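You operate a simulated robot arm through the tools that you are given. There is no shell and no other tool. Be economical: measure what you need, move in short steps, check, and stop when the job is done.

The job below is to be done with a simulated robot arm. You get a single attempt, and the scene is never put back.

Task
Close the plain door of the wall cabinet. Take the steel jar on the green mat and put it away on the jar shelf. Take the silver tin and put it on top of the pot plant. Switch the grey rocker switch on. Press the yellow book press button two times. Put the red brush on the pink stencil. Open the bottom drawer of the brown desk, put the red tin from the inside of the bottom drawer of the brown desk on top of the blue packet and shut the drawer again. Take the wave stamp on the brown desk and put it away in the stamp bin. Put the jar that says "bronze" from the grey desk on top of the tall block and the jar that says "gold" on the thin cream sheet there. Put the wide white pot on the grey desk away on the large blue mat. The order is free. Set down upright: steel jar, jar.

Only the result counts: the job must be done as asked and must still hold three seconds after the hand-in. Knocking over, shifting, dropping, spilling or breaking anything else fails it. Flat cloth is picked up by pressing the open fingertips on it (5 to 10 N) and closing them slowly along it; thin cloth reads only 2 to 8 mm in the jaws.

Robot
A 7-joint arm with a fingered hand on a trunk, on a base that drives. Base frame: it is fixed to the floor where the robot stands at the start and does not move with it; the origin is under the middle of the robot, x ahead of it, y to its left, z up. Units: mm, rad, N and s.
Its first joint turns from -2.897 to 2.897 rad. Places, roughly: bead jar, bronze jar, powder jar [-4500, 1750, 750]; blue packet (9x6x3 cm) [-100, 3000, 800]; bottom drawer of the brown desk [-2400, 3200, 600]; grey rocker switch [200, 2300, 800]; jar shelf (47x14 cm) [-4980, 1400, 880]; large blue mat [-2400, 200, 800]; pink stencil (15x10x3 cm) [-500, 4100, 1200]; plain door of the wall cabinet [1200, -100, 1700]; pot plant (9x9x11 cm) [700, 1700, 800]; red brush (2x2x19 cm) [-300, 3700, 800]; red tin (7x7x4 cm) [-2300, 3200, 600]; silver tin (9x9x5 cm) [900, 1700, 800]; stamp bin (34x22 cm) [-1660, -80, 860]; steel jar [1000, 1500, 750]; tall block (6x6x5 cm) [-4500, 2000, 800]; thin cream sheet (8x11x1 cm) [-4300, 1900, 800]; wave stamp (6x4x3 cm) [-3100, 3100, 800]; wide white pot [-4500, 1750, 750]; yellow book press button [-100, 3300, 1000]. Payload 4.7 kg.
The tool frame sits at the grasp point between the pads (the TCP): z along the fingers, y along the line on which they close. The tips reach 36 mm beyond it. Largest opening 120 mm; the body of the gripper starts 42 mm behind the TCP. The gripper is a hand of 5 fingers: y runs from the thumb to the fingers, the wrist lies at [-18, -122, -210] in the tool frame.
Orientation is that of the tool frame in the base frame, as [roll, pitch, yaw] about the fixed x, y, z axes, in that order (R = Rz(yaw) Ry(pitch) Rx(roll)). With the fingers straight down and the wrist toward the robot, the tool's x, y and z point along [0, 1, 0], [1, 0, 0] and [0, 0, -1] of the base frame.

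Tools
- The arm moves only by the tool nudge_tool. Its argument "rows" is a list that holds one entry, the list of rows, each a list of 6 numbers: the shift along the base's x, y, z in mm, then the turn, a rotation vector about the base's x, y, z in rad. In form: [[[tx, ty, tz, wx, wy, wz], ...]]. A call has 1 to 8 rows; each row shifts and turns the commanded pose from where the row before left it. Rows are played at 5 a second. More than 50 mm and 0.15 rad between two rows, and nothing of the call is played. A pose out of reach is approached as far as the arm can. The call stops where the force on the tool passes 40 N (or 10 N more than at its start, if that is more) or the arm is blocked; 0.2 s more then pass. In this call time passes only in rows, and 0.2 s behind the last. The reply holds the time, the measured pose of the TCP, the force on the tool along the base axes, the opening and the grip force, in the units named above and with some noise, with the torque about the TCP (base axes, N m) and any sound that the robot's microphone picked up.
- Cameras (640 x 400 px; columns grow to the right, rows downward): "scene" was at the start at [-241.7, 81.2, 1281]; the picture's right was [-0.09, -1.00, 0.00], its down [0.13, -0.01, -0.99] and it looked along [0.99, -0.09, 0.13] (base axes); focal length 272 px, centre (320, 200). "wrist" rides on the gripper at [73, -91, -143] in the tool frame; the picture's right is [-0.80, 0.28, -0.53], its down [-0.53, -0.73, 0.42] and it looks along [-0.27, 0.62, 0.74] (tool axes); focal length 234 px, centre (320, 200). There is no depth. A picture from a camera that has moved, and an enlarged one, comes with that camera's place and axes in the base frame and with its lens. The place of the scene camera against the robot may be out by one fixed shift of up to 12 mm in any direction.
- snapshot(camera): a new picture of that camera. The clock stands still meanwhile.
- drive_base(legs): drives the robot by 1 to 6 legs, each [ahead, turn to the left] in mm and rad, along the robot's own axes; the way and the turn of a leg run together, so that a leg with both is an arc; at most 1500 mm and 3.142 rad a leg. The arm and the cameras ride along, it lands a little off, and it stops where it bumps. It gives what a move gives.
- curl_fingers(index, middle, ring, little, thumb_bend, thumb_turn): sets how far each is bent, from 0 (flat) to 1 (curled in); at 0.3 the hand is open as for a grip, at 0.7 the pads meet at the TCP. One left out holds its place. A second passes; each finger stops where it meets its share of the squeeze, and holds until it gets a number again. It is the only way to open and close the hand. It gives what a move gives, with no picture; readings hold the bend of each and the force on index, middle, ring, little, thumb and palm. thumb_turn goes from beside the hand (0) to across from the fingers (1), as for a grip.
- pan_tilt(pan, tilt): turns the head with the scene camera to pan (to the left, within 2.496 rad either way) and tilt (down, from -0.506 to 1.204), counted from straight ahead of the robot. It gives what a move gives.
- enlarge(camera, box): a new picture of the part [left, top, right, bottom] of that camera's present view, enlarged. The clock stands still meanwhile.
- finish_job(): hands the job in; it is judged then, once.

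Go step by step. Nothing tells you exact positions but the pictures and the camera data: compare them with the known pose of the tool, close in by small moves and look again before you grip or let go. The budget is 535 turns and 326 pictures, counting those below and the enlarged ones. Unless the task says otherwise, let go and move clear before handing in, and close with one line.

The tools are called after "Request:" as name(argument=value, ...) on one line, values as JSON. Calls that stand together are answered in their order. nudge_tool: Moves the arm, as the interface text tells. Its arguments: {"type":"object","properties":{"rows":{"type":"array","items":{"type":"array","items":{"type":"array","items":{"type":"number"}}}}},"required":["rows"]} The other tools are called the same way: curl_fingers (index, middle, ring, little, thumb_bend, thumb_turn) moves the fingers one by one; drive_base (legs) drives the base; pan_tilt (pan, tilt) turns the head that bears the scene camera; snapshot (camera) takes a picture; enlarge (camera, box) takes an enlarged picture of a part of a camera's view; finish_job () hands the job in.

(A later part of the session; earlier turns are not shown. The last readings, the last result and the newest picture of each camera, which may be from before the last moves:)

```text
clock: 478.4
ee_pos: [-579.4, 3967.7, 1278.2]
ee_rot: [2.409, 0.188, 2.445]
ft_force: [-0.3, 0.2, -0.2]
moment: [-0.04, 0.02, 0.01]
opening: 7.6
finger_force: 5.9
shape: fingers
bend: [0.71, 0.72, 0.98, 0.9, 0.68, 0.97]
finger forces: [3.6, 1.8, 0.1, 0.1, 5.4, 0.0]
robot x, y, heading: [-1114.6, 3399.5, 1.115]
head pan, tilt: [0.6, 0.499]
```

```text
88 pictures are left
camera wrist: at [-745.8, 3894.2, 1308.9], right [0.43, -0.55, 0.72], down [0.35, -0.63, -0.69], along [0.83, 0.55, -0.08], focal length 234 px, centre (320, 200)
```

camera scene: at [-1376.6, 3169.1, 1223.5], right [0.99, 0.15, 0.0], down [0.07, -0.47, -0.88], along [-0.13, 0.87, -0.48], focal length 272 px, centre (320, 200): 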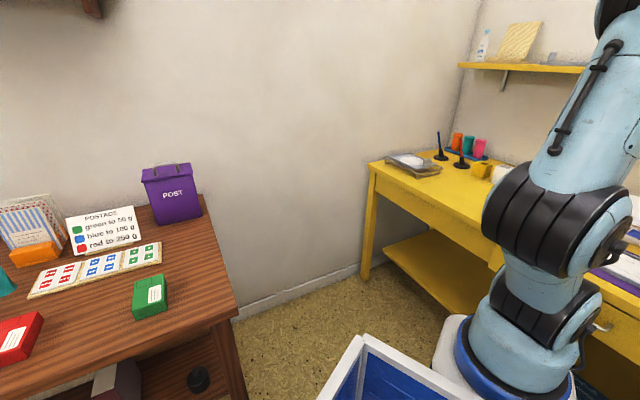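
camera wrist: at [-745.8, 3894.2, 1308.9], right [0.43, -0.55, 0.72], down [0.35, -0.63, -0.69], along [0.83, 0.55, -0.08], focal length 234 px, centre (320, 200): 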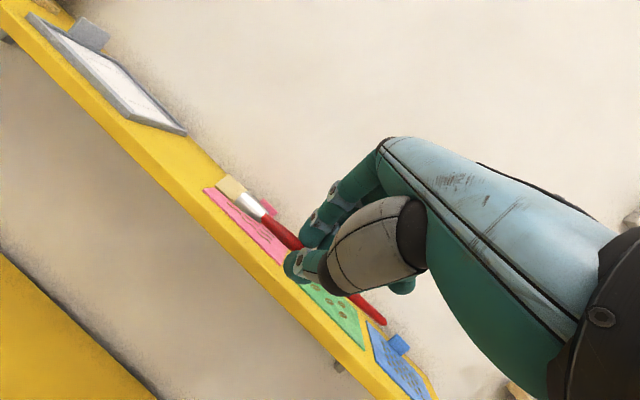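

The plate's front-left corner is at about [-561, 4154, 1185]. I move the brush over the front part of the plate.

Request:
nudge_tool(rows=[[[20, 33, -4, 0, 0, 0], [20, 33, -4, 0, 0, 0], [20, 33, -4, 0, 0, 0], [21, 34, -4, 0, 0, 0]]])

Request:
snapshot(camera="wrist")

```text
clock: 479.4
ee_pos: [-498.6, 4102.1, 1262.9]
ee_rot: [2.407, 0.19, 2.442]
ft_force: [-0.3, -0.3, 2.0]
moment: [-0.02, 0.02, -0.01]
opening: 7.8
finger_force: 5.2
shape: fingers
bend: [0.71, 0.72, 0.98, 0.9, 0.68, 0.97]
finger forces: [3.6, 1.8, 0.0, 0.0, 5.4, 0.1]
robot x, y, heading: [-1115.0, 3399.9, 1.118]
head pan, tilt: [0.6, 0.499]
```

```text
87 pictures are left
camera wrist: at [-665.7, 4026.7, 1294.2], right [0.43, -0.55, 0.72], down [0.35, -0.63, -0.69], along [0.83, 0.55, -0.08], focal length 234 px, centre (320, 200)
```

wrist: 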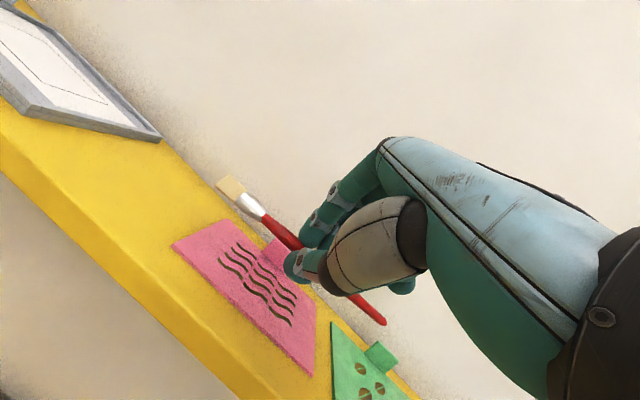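

The brush is right above the plate's middle. I lower it until touch.

Request:
nudge_tool(rows=[[[0, 2, -15, 0, 0, 0], [0, 0, -12, 0, 0, 0], [0, 0, -8, 0, 0, 0]]])

Request:
nudge_tool(rows=[[[0, 0, -4, 0, 0, 0], [0, 0, -3, 0, 0, 0]]])

Request:
snapshot(camera="wrist")

```text
clock: 480.2
ee_pos: [-498.5, 4102.8, 1225.8]
ee_rot: [2.41, 0.189, 2.445]
ft_force: [-0.6, -0.1, 0.2]
moment: [-0.01, 0.0, 0.02]
opening: 8.0
finger_force: 6.1
shape: fingers
bend: [0.71, 0.72, 0.98, 0.9, 0.68, 0.97]
finger forces: [3.5, 1.7, 0.0, 0.0, 5.2, 0.0]
robot x, y, heading: [-1116.2, 3401.0, 1.122]
head pan, tilt: [0.6, 0.499]
```

```text
clock: 480.8
ee_pos: [-500.2, 4102.7, 1219.6]
ee_rot: [2.408, 0.188, 2.444]
ft_force: [-0.5, -0.7, 1.6]
moment: [-0.03, 0.02, -0.01]
opening: 0.1
finger_force: 0.1
shape: fingers
bend: [0.72, 0.73, 0.98, 0.9, 0.71, 0.97]
finger forces: [0.1, 0.0, 0.1, 0.0, 0.0, 0.0]
robot x, y, heading: [-1115.7, 3394.2, 1.118]
head pan, tilt: [0.6, 0.499]
```

```text
86 pictures are left
camera wrist: at [-665.6, 4027.9, 1251.7], right [0.43, -0.55, 0.72], down [0.35, -0.63, -0.69], along [0.83, 0.55, -0.08], focal length 234 px, centre (320, 200)
```

wrist: 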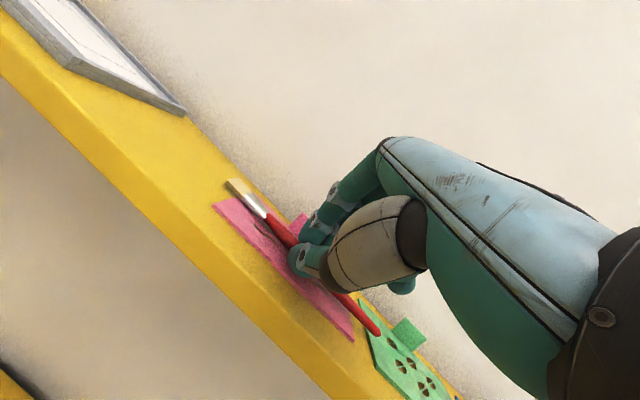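

The brush has come to rest on the plate and slipped free of the pads. I withdraw the closed hand straight back and check.

Request:
nudge_tool(rows=[[[0, 0, 6, 0, 0, 0], [-5, -4, 12, 0, 0, 0], [-10, -8, 20, 0, 0, 0], [-20, -15, 20, 0, 0, 0], [-20, -20, 10, 0, 0, 0]]])

Request:
snapshot(camera="wrist")

```text
clock: 482.0
ee_pos: [-552.9, 4057.6, 1286.5]
ee_rot: [2.411, 0.189, 2.442]
ft_force: [1.5, 0.1, -1.0]
moment: [0.0, 0.01, -0.02]
opening: 0.0
finger_force: 0.1
shape: fingers
bend: [0.72, 0.73, 0.98, 0.9, 0.71, 0.97]
finger forces: [0.0, 0.0, 0.0, 0.1, 0.1, 0.1]
robot x, y, heading: [-1118.7, 3394.6, 1.116]
head pan, tilt: [0.6, 0.499]
```

```text
85 pictures are left
camera wrist: at [-719.5, 3981.7, 1319.0], right [0.43, -0.55, 0.72], down [0.35, -0.63, -0.69], along [0.83, 0.55, -0.08], focal length 234 px, centre (320, 200)
```

wrist: 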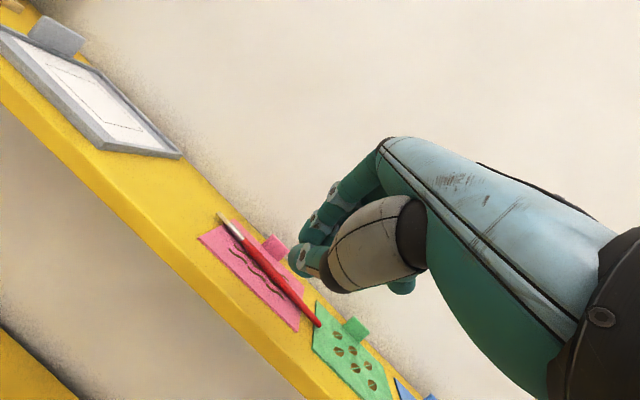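

The red brush lies on the pink stencil. Next is the grey rocker switch near [200, 2300]: I retract the arm and drive there.

Request:
nudge_tool(rows=[[[-30, -35, 0, 0, 0, 0], [-30, -35, -20, 0, 0, 0], [-30, -35, -30, 0, 0, 0], [-30, -30, -35, 0, 0, 0], [-30, -30, -35, 0, 0, 0]]])

Request:
drive_base(legs=[[0, -1.1], [0, -1.11], [1480, 0], [200, 0], [0, 1.72]])

Request:
pan_tilt(pan=0.2, tilt=0.45)

Request:
snapshot(camera="scene")

```text
refused: row 2 steps farther than a row can; nothing moved
```

```text
clock: 500.3
ee_pos: [484.4, 2205.2, 1287.5]
ee_rot: [2.409, 0.189, 1.951]
ft_force: [0.3, 0.3, -0.4]
moment: [0.03, 0.03, 0.01]
opening: 0.0
finger_force: 0.0
shape: fingers
bend: [0.72, 0.73, 0.98, 0.9, 0.71, 0.97]
finger forces: [0.0, 0.0, 0.0, 0.0, 0.1, 0.1]
robot x, y, heading: [-321.6, 1889.7, 0.622]
head pan, tilt: [0.6, 0.499]
```

```text
clock: 501.2
ee_pos: [484.5, 2205.3, 1287.7]
ee_rot: [2.41, 0.19, 1.947]
ft_force: [-0.2, 0.9, -0.8]
moment: [0.01, 0.0, -0.02]
opening: 0.1
finger_force: 0.2
shape: fingers
bend: [0.72, 0.73, 0.98, 0.9, 0.71, 0.97]
finger forces: [0.0, 0.0, 0.0, 0.1, 0.0, 0.1]
robot x, y, heading: [-324.0, 1895.2, 0.621]
head pan, tilt: [0.201, 0.45]
```

```text
84 pictures are left
camera scene: at [-572.4, 1842.6, 1228.0], right [0.74, -0.68, 0.0], down [-0.3, -0.32, -0.9], along [0.61, 0.66, -0.44], focal length 272 px, centre (320, 200)
```

scene: 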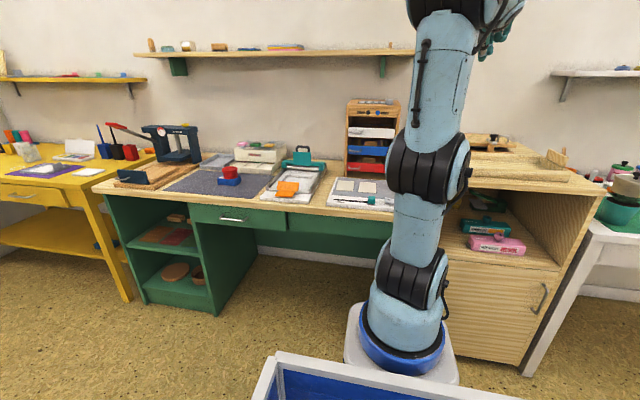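

The switch is hidden behind the arm. I bring the hand back, pointing down, to look with the wrist camera.

Request:
nudge_tool(rows=[[[-35, 10, -20, -0.026, 0.145, 0.05], [-35, 10, -20, -0.026, 0.145, 0.05], [-35, 10, -25, -0.026, 0.145, 0.05], [-35, 10, -25, -0.026, 0.145, 0.05], [-30, 15, -30, -0.026, 0.145, 0.05], [-25, 15, -35, 0, 0, 0.08]]])

Request:
nudge_tool(rows=[[[-10, 10, -40, 0, 0, 0.08], [-10, 10, -40, 0, 0, 0]]])

Request:
snapshot(camera="wrist")

```text
refused: row 1 steps farther than a row can; nothing moved
```

```text
clock: 501.8
ee_pos: [464.3, 2225.8, 1208.8]
ee_rot: [2.408, 0.188, 2.03]
ft_force: [-0.7, -0.2, 0.1]
moment: [-0.02, -0.02, -0.02]
opening: 0.0
finger_force: 0.1
shape: fingers
bend: [0.72, 0.73, 0.98, 0.9, 0.71, 0.97]
finger forces: [0.1, 0.1, 0.0, 0.0, 0.0, 0.0]
robot x, y, heading: [-322.0, 1894.3, 0.623]
head pan, tilt: [0.201, 0.45]
```

```text
83 pictures are left
camera wrist: at [282.0, 2224.3, 1240.4], right [0.17, -0.67, 0.72], down [0.06, -0.72, -0.69], along [0.98, 0.17, -0.08], focal length 234 px, centre (320, 200)
```

wrist: 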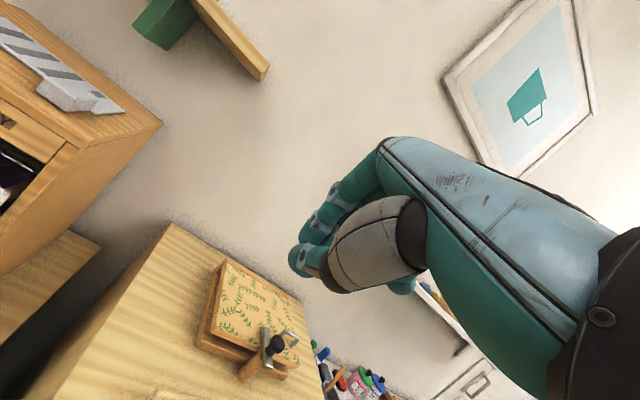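

Request:
nudge_tool(rows=[[[-35, 10, -20, -0.03, 0.13, 0.04], [-35, 10, -20, -0.03, 0.13, 0.04], [-35, 10, -25, -0.03, 0.13, 0.04], [-35, 10, -25, -0.03, 0.13, 0.04], [-30, 15, -30, -0.03, 0.13, 0.04], [-20, 15, -30, -0.015, 0.06, 0.08]]])

Request:
snapshot(camera="wrist")

```text
clock: 503.2
ee_pos: [274.5, 2294.4, 1057.5]
ee_rot: [3.09, -0.083, 2.357]
ft_force: [0.3, -0.5, -0.2]
moment: [0.01, -0.02, -0.02]
opening: 0.2
finger_force: 0.2
shape: fingers
bend: [0.72, 0.73, 0.98, 0.9, 0.71, 0.97]
finger forces: [0.0, 0.0, 0.1, 0.1, 0.0, 0.0]
robot x, y, heading: [-322.9, 1891.8, 0.623]
head pan, tilt: [0.201, 0.45]
```

```text
82 pictures are left
camera wrist: at [161.0, 2266.5, 1202.0], right [0.78, -0.42, 0.47], down [-0.15, -0.85, -0.51], along [0.61, 0.32, -0.72], focal length 234 px, centre (320, 200)
```

wrist: 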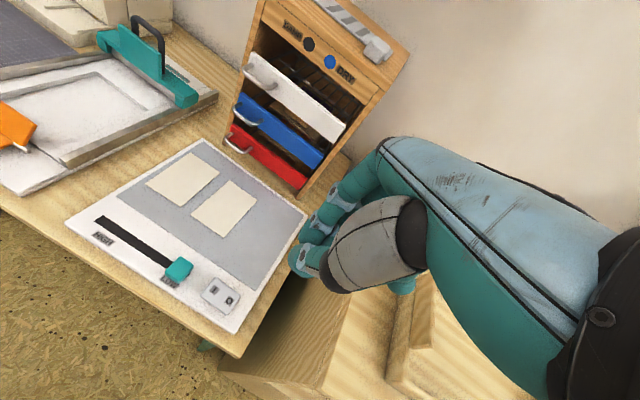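

I see a white light board with a slider and a small grey rocker switch at its corner. I zoom in.

Request:
enlarge(camera="wrist", box=[160, 240, 280, 340])

```text
4.00 times, centred on (220, 290) of wrist
camera zoom: at [161.0, 2266.5, 1202.0], right [0.78, -0.42, 0.47], down [-0.15, -0.85, -0.51], along [0.61, 0.32, -0.72], focal length 937 px, centre (720, -160)
```

zoom: 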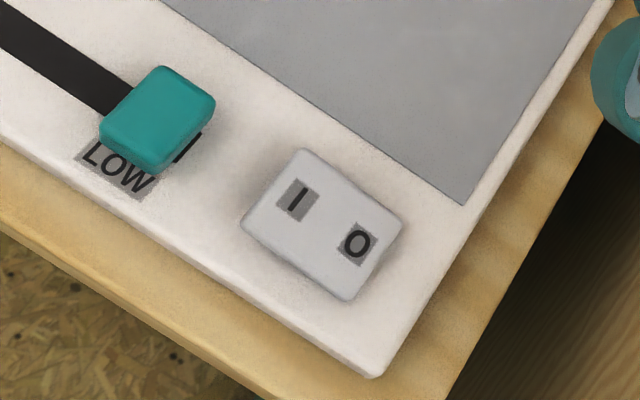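

The rocker shows I (at about [236, 2336]) and O (at about [254, 2311]). I extend the thumb alone as the pressing tip and move above the I side.

Request:
curl_fingers(index=0.98, middle=0.98, thumb_bend=0.58)

Request:
nudge_tool(rows=[[[-9, 17, -40, 0, 0, 0], [-9, 17, -40, 0, 0, 0], [-9, 18, -40, 0, 0, 0], [0, 0, -45, 0, 0, 0], [0, 0, -40, 0, 0, 0]]])

Request:
snapshot(camera="wrist")

```text
clock: 504.2
ee_pos: [274.1, 2295.2, 1057.3]
ee_rot: [3.087, -0.083, 2.359]
ft_force: [0.1, 0.1, 0.4]
moment: [0.03, -0.02, -0.02]
opening: 59.9
finger_force: 0.0
shape: fingers
bend: [0.98, 0.98, 0.98, 0.9, 0.57, 0.97]
finger forces: [0.0, 0.1, 0.1, 0.0, 0.1, 0.0]
robot x, y, heading: [-325.9, 1891.0, 0.622]
head pan, tilt: [0.201, 0.45]
```

```text
clock: 505.4
ee_pos: [247.1, 2346.5, 852.3]
ee_rot: [3.088, -0.083, 2.358]
ft_force: [0.0, -0.8, 0.1]
moment: [-0.01, 0.01, 0.01]
opening: 60.2
finger_force: 0.0
shape: fingers
bend: [0.98, 0.98, 0.98, 0.9, 0.57, 0.97]
finger forces: [0.0, 0.0, 0.0, 0.0, 0.0, 0.1]
robot x, y, heading: [-321.5, 1890.1, 0.624]
head pan, tilt: [0.201, 0.45]
```

```text
80 pictures are left
camera wrist: at [133.3, 2319.3, 996.5], right [0.78, -0.42, 0.47], down [-0.15, -0.85, -0.51], along [0.61, 0.32, -0.72], focal length 234 px, centre (320, 200)
```

wrist: 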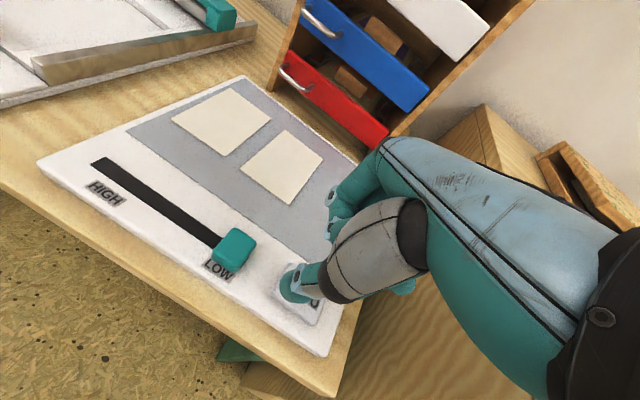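

The thumb tip needs to shift about 19 mm to be above the I side. I shift and lower.

Request:
nudge_tool(rows=[[[16, 11, -15, 0, 0, 0], [0, 0, -10, 0, 0, 0]]])

Request:
enlarge(camera="wrist", box=[220, 210, 380, 340])

```text
clock: 506.0
ee_pos: [262.0, 2358.9, 828.5]
ee_rot: [3.087, -0.082, 2.359]
ft_force: [0.4, 0.4, -0.6]
moment: [0.02, 0.02, 0.0]
opening: 59.9
finger_force: 0.1
shape: fingers
bend: [0.98, 0.98, 0.98, 0.9, 0.57, 0.97]
finger forces: [0.0, 0.1, 0.0, 0.0, 0.1, 0.0]
robot x, y, heading: [-324.0, 1893.8, 0.624]
head pan, tilt: [0.201, 0.45]
```

```text
3.08 times, centred on (300, 275) of wrist
camera zoom: at [149.7, 2330.6, 972.8], right [0.78, -0.42, 0.47], down [-0.15, -0.85, -0.51], along [0.61, 0.32, -0.72], focal length 720 px, centre (382, -31)
```

zoom: 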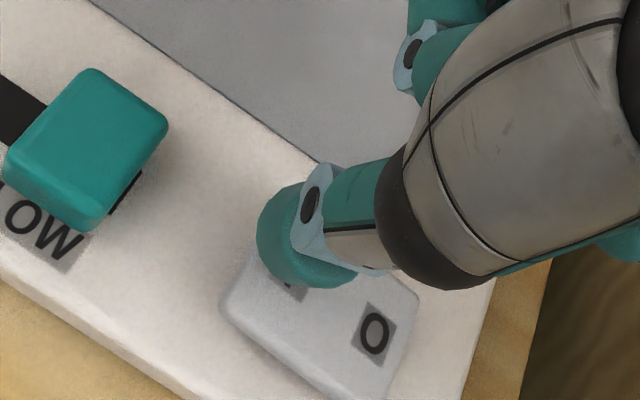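

The thumb tip covers the I side. I press down gently.

Request:
nudge_tool(rows=[[[2, -4, -6, 0, 0, 0], [0, 0, -4, 0, 0, 0], [0, 0, -4, 0, 0, 0]]])

Request:
nudge_tool(rows=[[[0, 0, -3, 0, 0, 0], [0, 0, -3, 0, 0, 0]]])

```text
clock: 506.8
ee_pos: [268.0, 2355.6, 824.1]
ee_rot: [3.074, -0.082, 2.358]
ft_force: [-1.7, -0.6, 11.0]
moment: [-0.28, 0.39, 0.0]
opening: 60.9
finger_force: 4.8
shape: fingers
bend: [0.98, 0.98, 0.98, 0.9, 0.56, 0.97]
finger forces: [0.0, 0.0, 0.0, 0.0, 10.1, 0.0]
robot x, y, heading: [-324.8, 1893.2, 0.623]
head pan, tilt: [0.201, 0.45]
stopped in row 3: the force on the tool passed its limit at 46 N (the readings are from after the stop); the commanded pose is now the measured one
```

```text
clock: 507.3
ee_pos: [269.5, 2358.4, 822.3]
ee_rot: [3.065, -0.083, 2.358]
ft_force: [-2.6, 0.3, 9.2]
moment: [-0.28, 0.35, -0.02]
opening: 61.2
finger_force: 5.0
shape: fingers
bend: [0.98, 0.98, 0.98, 0.9, 0.55, 0.97]
finger forces: [0.0, 0.0, 0.0, 0.0, 10.0, 0.0]
robot x, y, heading: [-324.3, 1897.4, 0.622]
head pan, tilt: [0.201, 0.45]
stopped in row 2: the force on the tool passed its limit at 46 N (the readings are from after the stop); the commanded pose is now the measured one
```

No click yet. I look at where the thumb presses.

Request:
enlarge(camera="wrist", box=[220, 210, 380, 340])

```text
3.08 times, centred on (300, 275) of wrist
camera zoom: at [154.4, 2328.2, 965.0], right [0.77, -0.43, 0.48], down [-0.14, -0.84, -0.52], along [0.62, 0.33, -0.71], focal length 720 px, centre (382, -31)
```

zoom: 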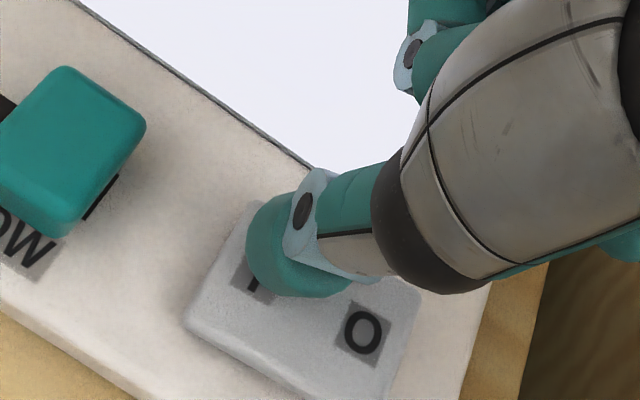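

The board's panel is lit bright now: the switch is on. I lift off and confirm.

Request:
nudge_tool(rows=[[[0, 0, 15, 0, 0, 0], [0, 0, 30, 0, 0, 0], [0, 0, 40, 0, 0, 0], [-10, -8, 40, 0, 0, 0]]])

Request:
snapshot(camera="wrist")

```text
clock: 508.3
ee_pos: [260.0, 2348.7, 945.3]
ee_rot: [3.07, -0.084, 2.359]
ft_force: [0.8, 0.3, -1.8]
moment: [0.01, 0.01, 0.03]
opening: 60.1
finger_force: 0.1
shape: fingers
bend: [0.98, 0.98, 0.98, 0.9, 0.57, 0.97]
finger forces: [0.0, 0.0, 0.0, 0.0, 0.0, 0.0]
robot x, y, heading: [-325.3, 1895.7, 0.629]
head pan, tilt: [0.201, 0.45]
```

```text
77 pictures are left
camera wrist: at [145.4, 2320.1, 1088.1], right [0.77, -0.43, 0.48], down [-0.15, -0.84, -0.52], along [0.62, 0.33, -0.71], focal length 234 px, centre (320, 200)
```

wrist: 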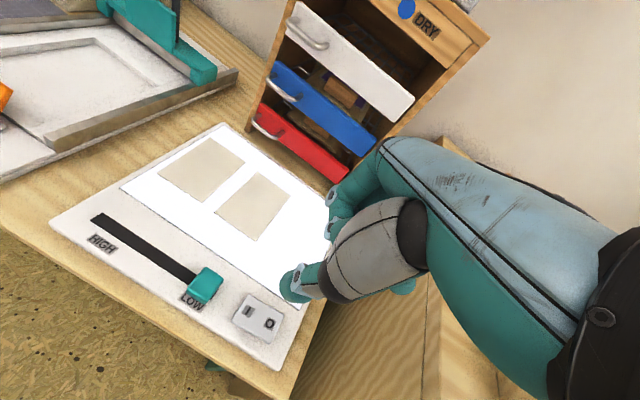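

The switch is on. Now back to the brown desk to shut the drawer. I drive along the aisle.

Request:
drive_base(legs=[[0, 1.568], [1380, 0], [0, 1.571], [780, 0]])

Request:
pan_tilt(pan=-0.9, tilt=0.6)

Request:
snapshot(camera="scene")

```text
clock: 526.6
ee_pos: [-2365.9, 2093.6, 945.4]
ee_rot: [3.066, -0.082, -0.79]
ft_force: [0.0, -0.3, -0.2]
moment: [0.0, -0.01, 0.0]
opening: 60.2
finger_force: 0.2
shape: fingers
bend: [0.98, 0.98, 0.98, 0.9, 0.57, 0.97]
finger forces: [0.1, 0.0, 0.1, 0.0, 0.0, 0.0]
robot x, y, heading: [-1775.3, 2547.1, -2.524]
head pan, tilt: [0.201, 0.45]
```

```text
clock: 527.9
ee_pos: [-2364.0, 2093.1, 946.1]
ee_rot: [3.068, -0.081, -0.789]
ft_force: [0.7, -0.1, 0.9]
moment: [-0.01, 0.0, -0.03]
opening: 60.0
finger_force: 0.1
shape: fingers
bend: [0.98, 0.98, 0.98, 0.9, 0.57, 0.97]
finger forces: [0.0, 0.0, 0.1, 0.0, 0.0, 0.0]
robot x, y, heading: [-1779.4, 2547.9, -2.526]
head pan, tilt: [-0.901, 0.6]
```

```text
76 pictures are left
camera scene: at [-1545.5, 2704.5, 1214.4], right [0.28, 0.96, 0.0], down [0.54, -0.16, -0.83], along [-0.79, 0.23, -0.56], focal length 272 px, centre (320, 200)
```

scene: 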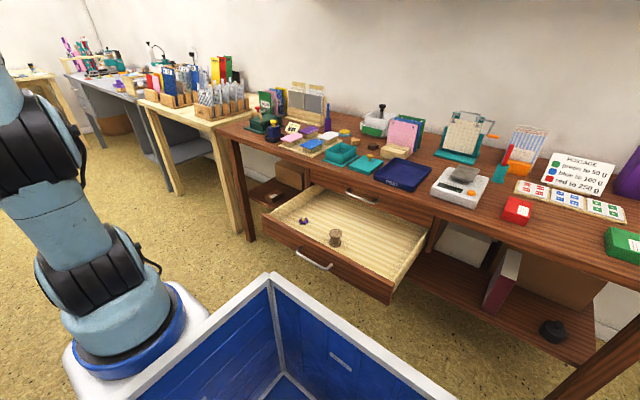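

The drawer is still open. I will push its front shut with the backs of the fingers, left of the handle. I swing the arm around toward the drawer.

Request:
curl_fingers(index=0.55, middle=0.55, ring=0.55, little=0.55, thumb_bend=0.6)

Request:
nudge_tool(rows=[[[-9, 43, -5, 0, 0, -0.083], [-9, 43, -5, 0, 0, -0.083], [-9, 43, -5, 0, 0, -0.083], [-10, 34, -5, 0, 0, -0.083], [-10, 34, -5, 0, 0, -0.083], [-10, 34, -5, 0, 0, -0.083], [-1, 36, -5, 0, 0, -0.083], [-1, 36, -5, 0, 0, -0.083]]])

Request:
nudge_tool(rows=[[[-1, 36, -10, 0, 0, -0.083], [8, 35, -10, 0, 0, -0.083], [8, 35, -10, 0, 0, -0.083], [8, 35, -10, 0, 0, -0.083], [16, 32, -10, 0, 0, -0.083], [16, 32, -10, 0, 0, -0.083], [16, 32, -10, 0, 0, -0.083], [24, 27, -10, 0, 0, -0.083]]])

Request:
nudge_tool(rows=[[[24, 20, -20, 0, 0, -0.083], [24, 15, -20, 0, 0, -0.083], [36, 0, -20, 0, 0, -0.083], [0, 0, -40, 0, 0, -0.083], [0, 0, -40, 0, 0, 0], [0, 0, -40, 0, 0, 0]]])

Request:
snapshot(camera="wrist")

```text
clock: 528.9
ee_pos: [-2365.5, 2093.4, 946.2]
ee_rot: [3.068, -0.08, -0.791]
ft_force: [0.3, -0.7, 0.7]
moment: [0.0, -0.03, 0.02]
opening: 40.9
finger_force: 0.0
shape: fingers
bend: [0.55, 0.55, 0.55, 0.55, 0.6, 0.97]
finger forces: [0.0, 0.0, 0.0, 0.0, 0.0, 0.0]
robot x, y, heading: [-1778.8, 2539.6, -2.523]
head pan, tilt: [-0.901, 0.6]
```

```text
clock: 530.7
ee_pos: [-2424.4, 2395.8, 906.8]
ee_rot: [3.068, -0.084, -1.454]
ft_force: [0.0, -0.5, 0.7]
moment: [0.0, 0.03, 0.03]
opening: 41.0
finger_force: 0.1
shape: fingers
bend: [0.55, 0.55, 0.55, 0.55, 0.6, 0.98]
finger forces: [0.0, 0.0, 0.1, 0.0, 0.1, 0.0]
robot x, y, heading: [-1777.0, 2544.4, -2.529]
head pan, tilt: [-0.901, 0.6]
```

```text
clock: 532.5
ee_pos: [-2329.7, 2661.6, 826.4]
ee_rot: [3.07, -0.081, -2.12]
ft_force: [-0.5, -0.8, -0.6]
moment: [-0.02, 0.01, -0.03]
opening: 40.7
finger_force: 0.0
shape: fingers
bend: [0.55, 0.55, 0.55, 0.55, 0.6, 0.98]
finger forces: [0.1, 0.0, 0.1, 0.0, 0.1, 0.0]
robot x, y, heading: [-1780.9, 2547.3, -2.521]
head pan, tilt: [-0.901, 0.6]
```

```text
clock: 533.9
ee_pos: [-2244.4, 2694.5, 645.7]
ee_rot: [3.066, -0.082, -2.451]
ft_force: [-0.5, -0.9, 0.4]
moment: [0.0, -0.03, 0.0]
opening: 40.8
finger_force: 0.0
shape: fingers
bend: [0.55, 0.55, 0.55, 0.55, 0.6, 0.98]
finger forces: [0.0, 0.1, 0.1, 0.0, 0.0, 0.1]
robot x, y, heading: [-1778.7, 2543.9, -2.523]
head pan, tilt: [-0.901, 0.6]
```

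```text
75 pictures are left
camera wrist: at [-2227.4, 2576.9, 788.1], right [0.5, 0.72, 0.48], down [0.82, -0.23, -0.52], along [-0.27, 0.65, -0.71], focal length 234 px, centre (320, 200)
```

wrist: 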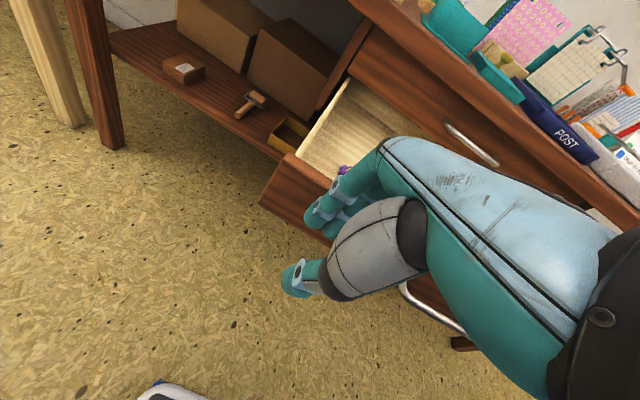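

The fingers are in front of the drawer's left part. I lower a bit and push forward.

Request:
nudge_tool(rows=[[[0, 0, -25, 0, 0, 0], [-12, 16, 0, 0, 0, 0], [-12, 16, 0, 0, 0, 0], [-12, 16, 0, 0, 0, 0]]])

Request:
nudge_tool(rows=[[[-12, 16, 0, 0, 0, 0], [-12, 16, 0, 0, 0, 0], [-12, 16, 0, 0, 0, 0], [-12, 16, 0, 0, 0, 0], [-12, 16, 0, 0, 0, 0]]])

Request:
snapshot(camera="scene")

```text
clock: 534.9
ee_pos: [-2279.6, 2743.7, 621.4]
ee_rot: [3.068, -0.081, -2.452]
ft_force: [1.3, -0.6, 0.4]
moment: [-0.01, -0.02, -0.03]
opening: 40.8
finger_force: 0.0
shape: fingers
bend: [0.55, 0.55, 0.55, 0.55, 0.6, 0.98]
finger forces: [0.0, 0.0, 0.0, 0.0, 0.0, 0.0]
robot x, y, heading: [-1778.7, 2541.9, -2.523]
head pan, tilt: [-0.901, 0.6]
```

```text
clock: 536.1
ee_pos: [-2341.1, 2823.0, 621.6]
ee_rot: [3.068, -0.081, -2.451]
ft_force: [0.2, -0.5, 0.0]
moment: [-0.03, 0.03, 0.02]
opening: 40.7
finger_force: 0.0
shape: fingers
bend: [0.55, 0.55, 0.55, 0.55, 0.6, 0.98]
finger forces: [0.0, 0.0, 0.1, 0.0, 0.1, 0.0]
robot x, y, heading: [-1776.9, 2545.5, -2.523]
head pan, tilt: [-0.901, 0.6]
```

```text
74 pictures are left
camera scene: at [-1545.5, 2704.7, 1214.4], right [0.28, 0.96, 0.0], down [0.54, -0.16, -0.82], along [-0.79, 0.23, -0.57], focal length 272 px, centre (320, 200)
```

scene: 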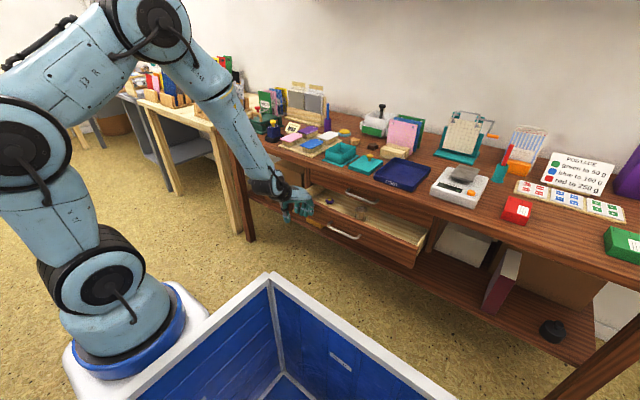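

The drawer slides in. I keep pushing.

Request:
nudge_tool(rows=[[[-11, 17, 0, 0, 0, 0], [-11, 17, 0, 0, 0, 0], [-11, 17, 0, 0, 0, 0], [-11, 17, 0, 0, 0, 0], [-11, 17, 0, 0, 0, 0]]])

Request:
nudge_tool(rows=[[[-9, 12, 0, 0, 0, 0], [-9, 12, 0, 0, 0, 0], [-6, 8, 0, 0, 0, 0], [-6, 8, 0, 0, 0, 0]]])

Request:
enlarge(camera="scene", box=[220, 140, 460, 290])

```text
clock: 537.3
ee_pos: [-2396.2, 2908.3, 620.7]
ee_rot: [3.066, -0.081, -2.451]
ft_force: [0.5, -0.3, -0.2]
moment: [-0.05, -0.02, 0.04]
opening: 40.7
finger_force: 0.1
shape: fingers
bend: [0.55, 0.55, 0.55, 0.55, 0.6, 0.98]
finger forces: [0.0, 0.0, 0.0, 0.1, 0.0, 0.1]
robot x, y, heading: [-1775.0, 2547.9, -2.518]
head pan, tilt: [-0.901, 0.6]
```

```text
clock: 537.9
ee_pos: [-2407.6, 2922.6, 616.2]
ee_rot: [3.083, -0.08, -2.451]
ft_force: [18.4, -22.0, 9.1]
moment: [0.87, 0.54, -0.68]
opening: 40.7
finger_force: 14.6
shape: fingers
bend: [0.55, 0.65, 0.58, 0.55, 0.6, 0.98]
finger forces: [0.1, 19.0, 9.7, 0.0, 0.0, 0.1]
robot x, y, heading: [-1777.6, 2547.0, -2.518]
head pan, tilt: [-0.901, 0.6]
stopped in row 2: the force on the tool passed its limit at 56 N (the readings are from after the stop); the commanded pose is now the measured one
```

```text
2.67 times, centred on (340, 215) of scene
camera zoom: at [-1545.1, 2704.4, 1214.4], right [0.28, 0.96, 0.0], down [0.54, -0.16, -0.83], along [-0.79, 0.23, -0.56], focal length 725 px, centre (267, 160)
```

zoom: 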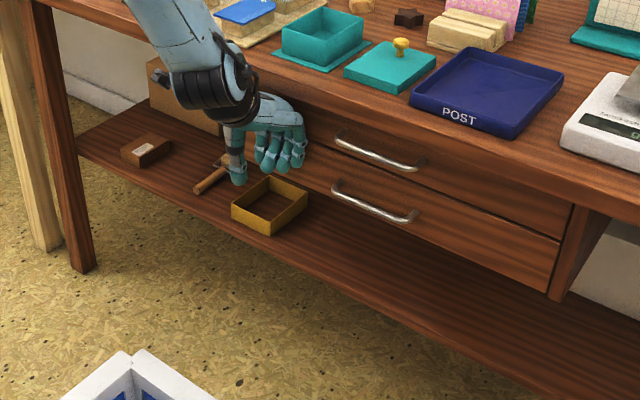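

The drawer has met its stop. I back off and check.

Request:
nudge_tool(rows=[[[12, -16, 0, 0, 0, 0], [20, -28, 0, 0, 0, 0], [24, -34, 10, 0, 0, 0], [24, -34, 30, 0, 0, 0], [20, -28, 35, 0, 0, 0], [10, -14, 45, 0, 0, 0], [0, 0, 48, 0, 0, 0], [0, 0, 48, 0, 0, 0]]])

Request:
enlarge(camera="scene", box=[220, 100, 460, 250])

Request:
snapshot(camera="wrist")

```text
refused: row 4 steps farther than a row can; nothing moved
```

```text
2.67 times, centred on (340, 175) of scene
camera zoom: at [-1545.1, 2704.4, 1214.4], right [0.28, 0.96, 0.0], down [0.54, -0.16, -0.83], along [-0.79, 0.23, -0.56], focal length 725 px, centre (267, 267)
```

zoom: 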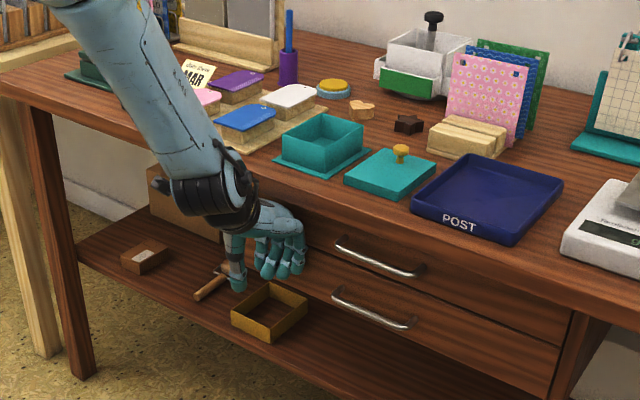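

```text
71 pictures are left
camera wrist: at [-2391.2, 2806.7, 760.0], right [0.49, 0.73, 0.47], down [0.83, -0.23, -0.51], along [-0.26, 0.64, -0.72], focal length 234 px, centre (320, 200)
```

wrist: 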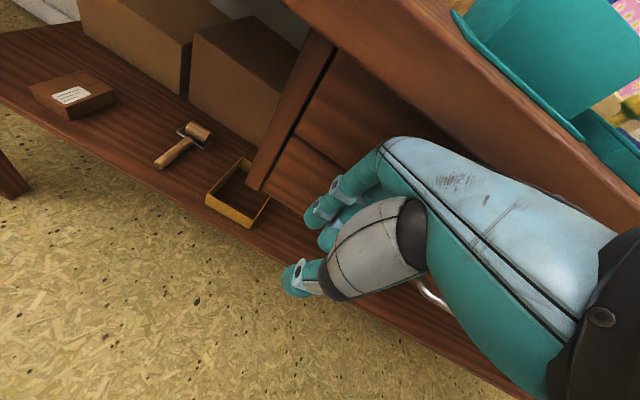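

Request:
nudge_tool(rows=[[[12, -16, 0, 0, 0, 0], [20, -28, 0, 0, 0, 0], [24, -34, 10, 0, 0, 0], [20, -28, 30, 0, 0, 0], [18, -25, 35, 0, 0, 0], [10, -14, 45, 0, 0, 0], [0, 0, 48, 0, 0, 0], [0, 0, 48, 0, 0, 0]]])

Request:
nudge_tool(rows=[[[0, 0, 48, 0, 0, 0], [0, 0, 40, 0, 0, 0]]])

Request:
enlarge(camera="scene", box=[210, 70, 390, 220])

```text
clock: 539.7
ee_pos: [-2305.4, 2781.1, 830.4]
ee_rot: [3.078, -0.095, -2.468]
ft_force: [0.4, -1.5, -3.2]
moment: [0.03, -0.01, 0.04]
opening: 40.7
finger_force: 0.0
shape: fingers
bend: [0.55, 0.55, 0.55, 0.55, 0.6, 0.98]
finger forces: [0.0, 0.0, 0.1, 0.0, 0.0, 0.0]
robot x, y, heading: [-1784.3, 2545.2, -2.521]
head pan, tilt: [-0.901, 0.6]
```

```text
clock: 540.3
ee_pos: [-2303.9, 2779.8, 921.3]
ee_rot: [3.079, -0.082, -2.452]
ft_force: [-0.3, -0.3, 0.4]
moment: [-0.02, 0.02, 0.01]
opening: 40.8
finger_force: 0.0
shape: fingers
bend: [0.55, 0.55, 0.55, 0.55, 0.6, 0.98]
finger forces: [0.1, 0.0, 0.0, 0.0, 0.1, 0.0]
robot x, y, heading: [-1778.1, 2544.2, -2.522]
head pan, tilt: [-0.901, 0.6]
```

```text
2.67 times, centred on (300, 145) of scene
camera zoom: at [-1545.7, 2704.9, 1214.4], right [0.28, 0.96, 0.0], down [0.54, -0.16, -0.82], along [-0.79, 0.23, -0.57], focal length 725 px, centre (373, 347)
```

zoom: 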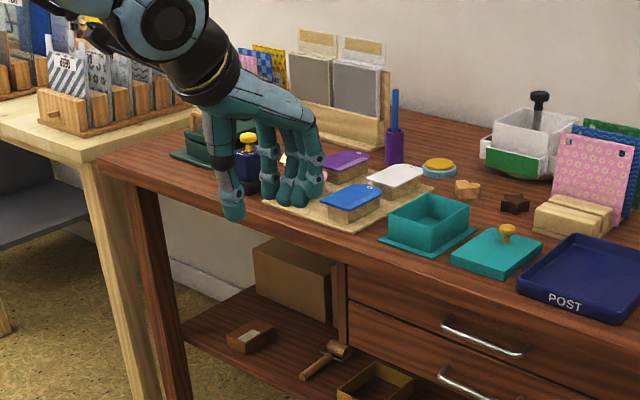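

The drawer is shut. The wave stamp should be near [-3100, 3100] at the left part of the desk. I drive there and face the desk.

Request:
nudge_tool(rows=[[[-20, -40, 10, 0, 0, 0.07], [-25, -40, 10, 0, 0, 0.07], [-25, -40, 5, 0, 0, 0.07]]])

Request:
drive_base(legs=[[660, 0], [0, -1.571]])

Request:
pan_tilt(pan=-0.25, tilt=0.55)

Request:
snapshot(camera="scene")

```text
clock: 541.1
ee_pos: [-2363.0, 2683.6, 924.6]
ee_rot: [3.076, -0.087, -2.272]
ft_force: [0.2, -0.8, -0.7]
moment: [0.02, -0.02, -0.04]
opening: 40.9
finger_force: 0.2
shape: fingers
bend: [0.55, 0.55, 0.55, 0.55, 0.6, 0.98]
finger forces: [0.0, 0.1, 0.1, 0.0, 0.1, 0.0]
out of reach, approached as far as the arm can: row 2, 3
robot x, y, heading: [-1775.8, 2547.5, -2.522]
head pan, tilt: [-0.901, 0.6]
```

```text
clock: 548.6
ee_pos: [-2173.0, 2743.8, 924.2]
ee_rot: [3.075, -0.086, 2.433]
ft_force: [0.2, -0.5, 0.3]
moment: [-0.01, -0.02, 0.01]
opening: 40.4
finger_force: 0.0
shape: fingers
bend: [0.55, 0.55, 0.55, 0.55, 0.6, 0.98]
finger forces: [0.1, 0.0, 0.0, 0.0, 0.1, 0.0]
robot x, y, heading: [-2316.1, 2161.0, 2.186]
head pan, tilt: [-0.901, 0.6]
```

```text
clock: 549.6
ee_pos: [-2174.7, 2745.3, 925.3]
ee_rot: [3.076, -0.084, 2.432]
ft_force: [0.4, 0.5, 0.1]
moment: [-0.02, 0.01, -0.02]
opening: 40.6
finger_force: 0.0
shape: fingers
bend: [0.55, 0.55, 0.55, 0.55, 0.6, 0.98]
finger forces: [0.0, 0.0, 0.0, 0.0, 0.0, 0.0]
robot x, y, heading: [-2317.1, 2160.8, 2.18]
head pan, tilt: [-0.25, 0.55]
```

```text
69 pictures are left
camera scene: at [-2222.5, 1939.3, 1218.9], right [0.94, 0.35, 0.0], down [0.18, -0.49, -0.85], along [-0.3, 0.8, -0.52], focal length 272 px, centre (320, 200)
```

scene: 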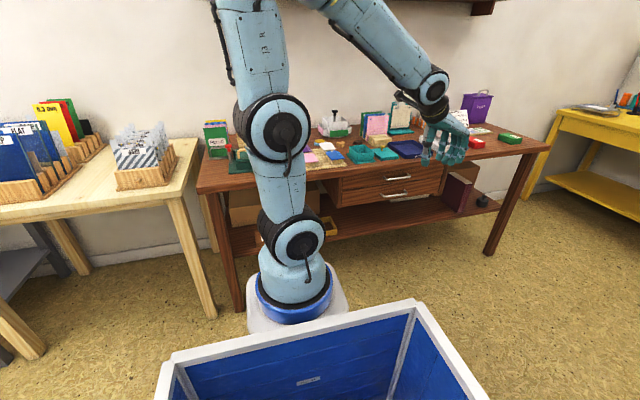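

I drive a bit closer and swing the hand over the left part of the desk to search with the wrist camera.

Request:
drive_base(legs=[[240, 0]])

Request:
nudge_tool(rows=[[[-35, 3, 12, 0, 0, 0.11], [-38, 3, 12, 0, 0, 0.11], [-38, 3, 12, 0, 0, 0.11], [-38, 11, 0, 0, 0, 0.105], [-38, 11, 0, 0, 0, 0.105], [-38, 11, 0, 0, 0, 0.105], [-40, -1, 0, 0, 0, 0.105], [-40, -1, 0, 0, 0, 0.105]]])

Request:
nudge_tool(rows=[[[-40, -1, 0, 0, 0, 0.105], [-39, -13, 0, 0, 0, 0.105], [-39, -13, 0, 0, 0, 0.105], [-39, -13, 0, 0, 0, 0.105], [-28, -19, 0, 0, 0, 0.105], [-28, -19, 0, 0, 0, 0.105]]])

Request:
snapshot(camera="wrist")

```text
clock: 551.4
ee_pos: [-2313.4, 2941.6, 924.3]
ee_rot: [3.078, -0.086, 2.432]
ft_force: [0.4, 0.1, 0.5]
moment: [-0.03, -0.03, 0.0]
opening: 40.3
finger_force: 0.1
shape: fingers
bend: [0.55, 0.55, 0.55, 0.55, 0.6, 0.98]
finger forces: [0.0, 0.0, 0.1, 0.0, 0.0, 0.0]
robot x, y, heading: [-2456.5, 2359.6, 2.182]
head pan, tilt: [-0.25, 0.55]
```

```text
clock: 553.2
ee_pos: [-2618.0, 2983.9, 960.1]
ee_rot: [3.075, -0.084, -2.994]
ft_force: [-0.8, 0.6, -0.8]
moment: [-0.01, 0.0, -0.03]
opening: 40.4
finger_force: 0.1
shape: fingers
bend: [0.55, 0.55, 0.55, 0.55, 0.6, 0.98]
finger forces: [0.0, 0.0, 0.0, 0.0, 0.1, 0.0]
robot x, y, heading: [-2456.7, 2361.3, 2.183]
head pan, tilt: [-0.25, 0.55]
```

```text
clock: 554.6
ee_pos: [-2831.6, 2904.4, 961.7]
ee_rot: [3.077, -0.085, -2.364]
ft_force: [-0.1, -0.6, 0.3]
moment: [0.02, 0.02, 0.0]
opening: 40.5
finger_force: 0.2
shape: fingers
bend: [0.55, 0.55, 0.55, 0.55, 0.6, 0.98]
finger forces: [0.1, 0.0, 0.0, 0.1, 0.0, 0.1]
robot x, y, heading: [-2454.7, 2361.7, 2.182]
head pan, tilt: [-0.25, 0.55]
```

```text
68 pictures are left
camera wrist: at [-2805.1, 2789.7, 1104.7], right [0.43, 0.77, 0.47], down [0.84, -0.16, -0.51], along [-0.32, 0.62, -0.72], focal length 234 px, centre (320, 200)
```

wrist: 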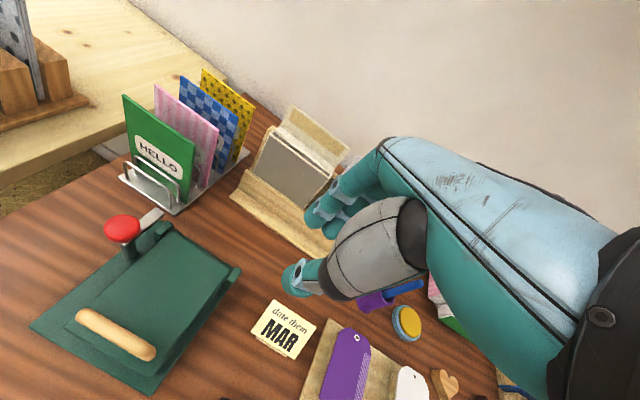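

Request:
enlarge(camera="wrist", box=[100, 60, 360, 260])

```text
2.00 times, centred on (230, 160) of wrist
camera zoom: at [-2805.1, 2789.7, 1104.7], right [0.43, 0.77, 0.47], down [0.84, -0.16, -0.51], along [-0.32, 0.62, -0.72], focal length 468 px, centre (500, 280)
```

zoom: 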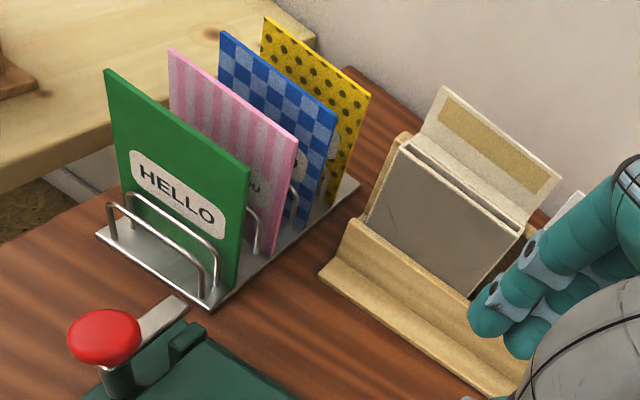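

Request:
pan_tilt(pan=0.05, tilt=0.5)

Request:
snapshot(camera="scene")

```text
clock: 555.4
ee_pos: [-2832.3, 2905.3, 961.5]
ee_rot: [3.078, -0.086, -2.368]
ft_force: [0.3, 0.1, -0.6]
moment: [0.01, 0.01, -0.01]
opening: 40.9
finger_force: 0.0
shape: fingers
bend: [0.55, 0.55, 0.55, 0.55, 0.6, 0.98]
finger forces: [0.0, 0.1, 0.0, 0.0, 0.0, 0.0]
robot x, y, heading: [-2455.0, 2360.8, 2.182]
head pan, tilt: [0.051, 0.499]
```

```text
66 pictures are left
camera scene: at [-2385.6, 2125.4, 1223.5], right [0.79, 0.61, 0.0], down [0.29, -0.38, -0.88], along [-0.54, 0.69, -0.48], focal length 272 px, centre (320, 200)
```

scene: 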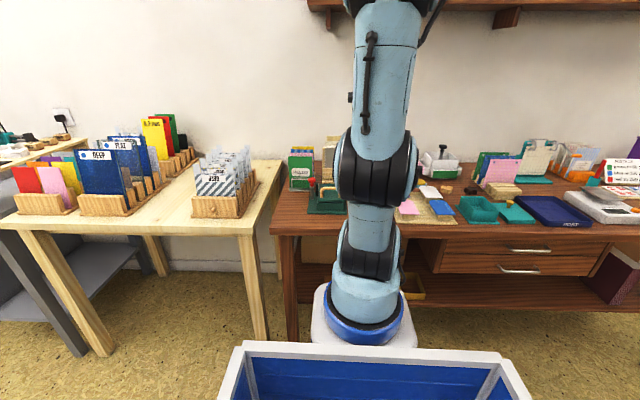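

I move the hand to the right to view the middle of the desk.

Request:
nudge_tool(rows=[[[42, 0, 0, 0, 0, -0.1], [42, 0, 0, 0, 0, -0.1], [42, 0, 0, 0, 0, -0.1], [42, -5, 0, 0, 0, -0.1]]])

Request:
snapshot(camera="wrist")

```text
clock: 556.4
ee_pos: [-2663.3, 2900.2, 962.0]
ee_rot: [3.078, -0.087, -2.765]
ft_force: [-0.5, 0.1, 0.6]
moment: [0.03, 0.0, 0.0]
opening: 40.8
finger_force: 0.0
shape: fingers
bend: [0.55, 0.55, 0.55, 0.55, 0.6, 0.98]
finger forces: [0.0, 0.0, 0.0, 0.0, 0.0, 0.0]
robot x, y, heading: [-2455.2, 2361.3, 2.181]
head pan, tilt: [0.051, 0.499]
```

```text
65 pictures are left
camera wrist: at [-2683.0, 2783.7, 1104.3], right [0.7, 0.54, 0.47], down [0.71, -0.48, -0.51], along [-0.05, 0.7, -0.72], focal length 234 px, centre (320, 200)
```

wrist: 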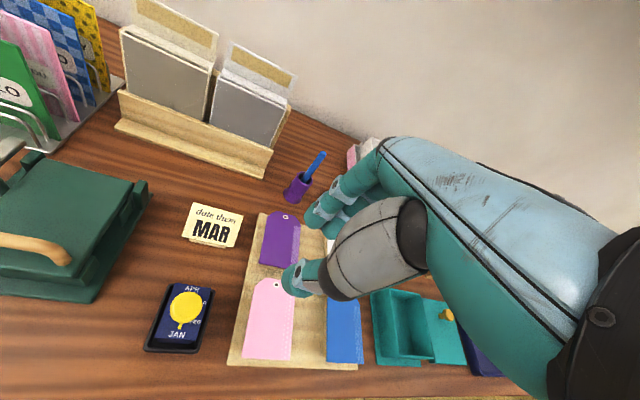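

Request:
nudge_tool(rows=[[[44, 10, 0, 0, 0, -0.09], [44, 10, 0, 0, 0, -0.09], [44, 10, 0, 0, 0, -0.09], [44, 10, 0, 0, 0, -0.09]]])

Request:
snapshot(camera="wrist")

```text
clock: 557.4
ee_pos: [-2488.2, 2940.1, 961.6]
ee_rot: [3.078, -0.085, -3.127]
ft_force: [-0.3, -0.3, -0.9]
moment: [0.03, -0.03, 0.02]
opening: 40.4
finger_force: 0.0
shape: fingers
bend: [0.55, 0.55, 0.55, 0.55, 0.6, 0.98]
finger forces: [0.0, 0.1, 0.1, 0.1, 0.0, 0.0]
robot x, y, heading: [-2458.9, 2360.4, 2.186]
head pan, tilt: [0.051, 0.499]
```

```text
64 pictures are left
camera wrist: at [-2546.3, 2838.3, 1104.9], right [0.84, 0.26, 0.47], down [0.5, -0.7, -0.52], along [0.2, 0.67, -0.72], focal length 234 px, centre (320, 200)
```

wrist: 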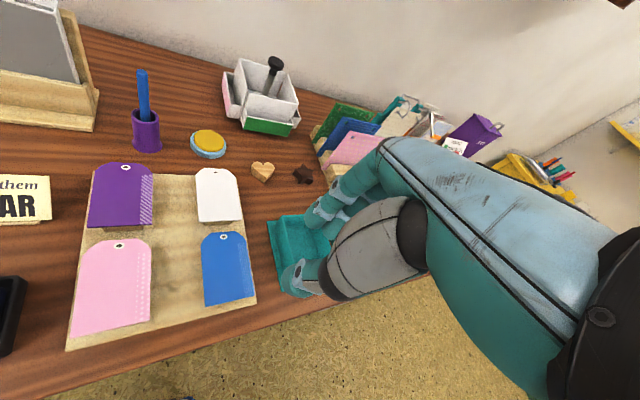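

No stamp so far; the listed spot is right at or behind the stand with the grey pads. I move the camera over the stand to look behind it.

Request:
nudge_tool(rows=[[[-44, 5, 0, 0, 0, 0.1], [-44, 5, 0, 0, 0, 0.1], [-44, 5, 0, 0, 0, 0.1], [-44, 5, 0, 0, 0, 0.1], [-42, -8, 0, 0, 0, 0.1], [-42, -8, 0, 0, 0, 0.1], [-42, -8, 0, 0, 0, 0.1], [-42, -8, 0, 0, 0, 0.1]]])

Request:
nudge_tool(rows=[[[-30, 22, 5, 0, 0, 0], [-33, 24, 5, 0, 0, 0], [-33, 24, 5, 0, 0, 0], [-33, 24, 5, 0, 0, 0]]])

Request:
snapshot(camera="wrist")

```text
clock: 559.2
ee_pos: [-2831.1, 2929.6, 962.0]
ee_rot: [3.077, -0.085, -2.324]
ft_force: [-0.6, 0.1, -0.7]
moment: [0.01, -0.01, 0.03]
opening: 40.4
finger_force: 0.1
shape: fingers
bend: [0.55, 0.55, 0.55, 0.55, 0.6, 0.98]
finger forces: [0.0, 0.1, 0.0, 0.0, 0.0, 0.1]
robot x, y, heading: [-2453.8, 2359.3, 2.18]
head pan, tilt: [0.051, 0.499]
```

```text
clock: 560.2
ee_pos: [-2959.9, 3021.2, 982.1]
ee_rot: [3.075, -0.085, -2.327]
ft_force: [-0.1, 0.3, 1.3]
moment: [0.03, -0.01, 0.0]
opening: 40.4
finger_force: 0.1
shape: fingers
bend: [0.55, 0.55, 0.55, 0.55, 0.6, 0.98]
finger forces: [0.1, 0.1, 0.0, 0.0, 0.1, 0.0]
robot x, y, heading: [-2459.0, 2361.8, 2.182]
head pan, tilt: [0.051, 0.499]
```

```text
63 pictures are left
camera wrist: at [-2928.9, 2908.6, 1124.9], right [0.4, 0.78, 0.47], down [0.85, -0.12, -0.52], along [-0.34, 0.61, -0.71], focal length 234 px, centre (320, 200)
```

wrist: 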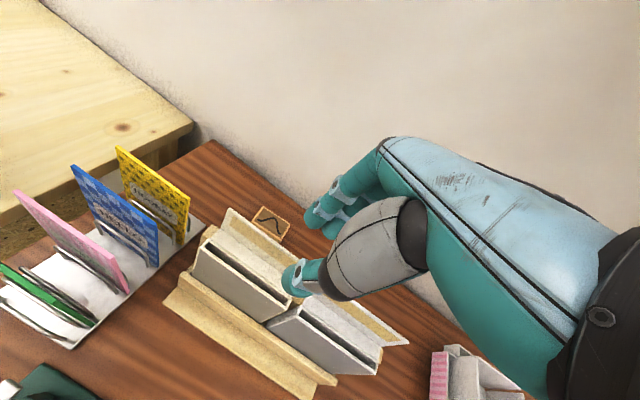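

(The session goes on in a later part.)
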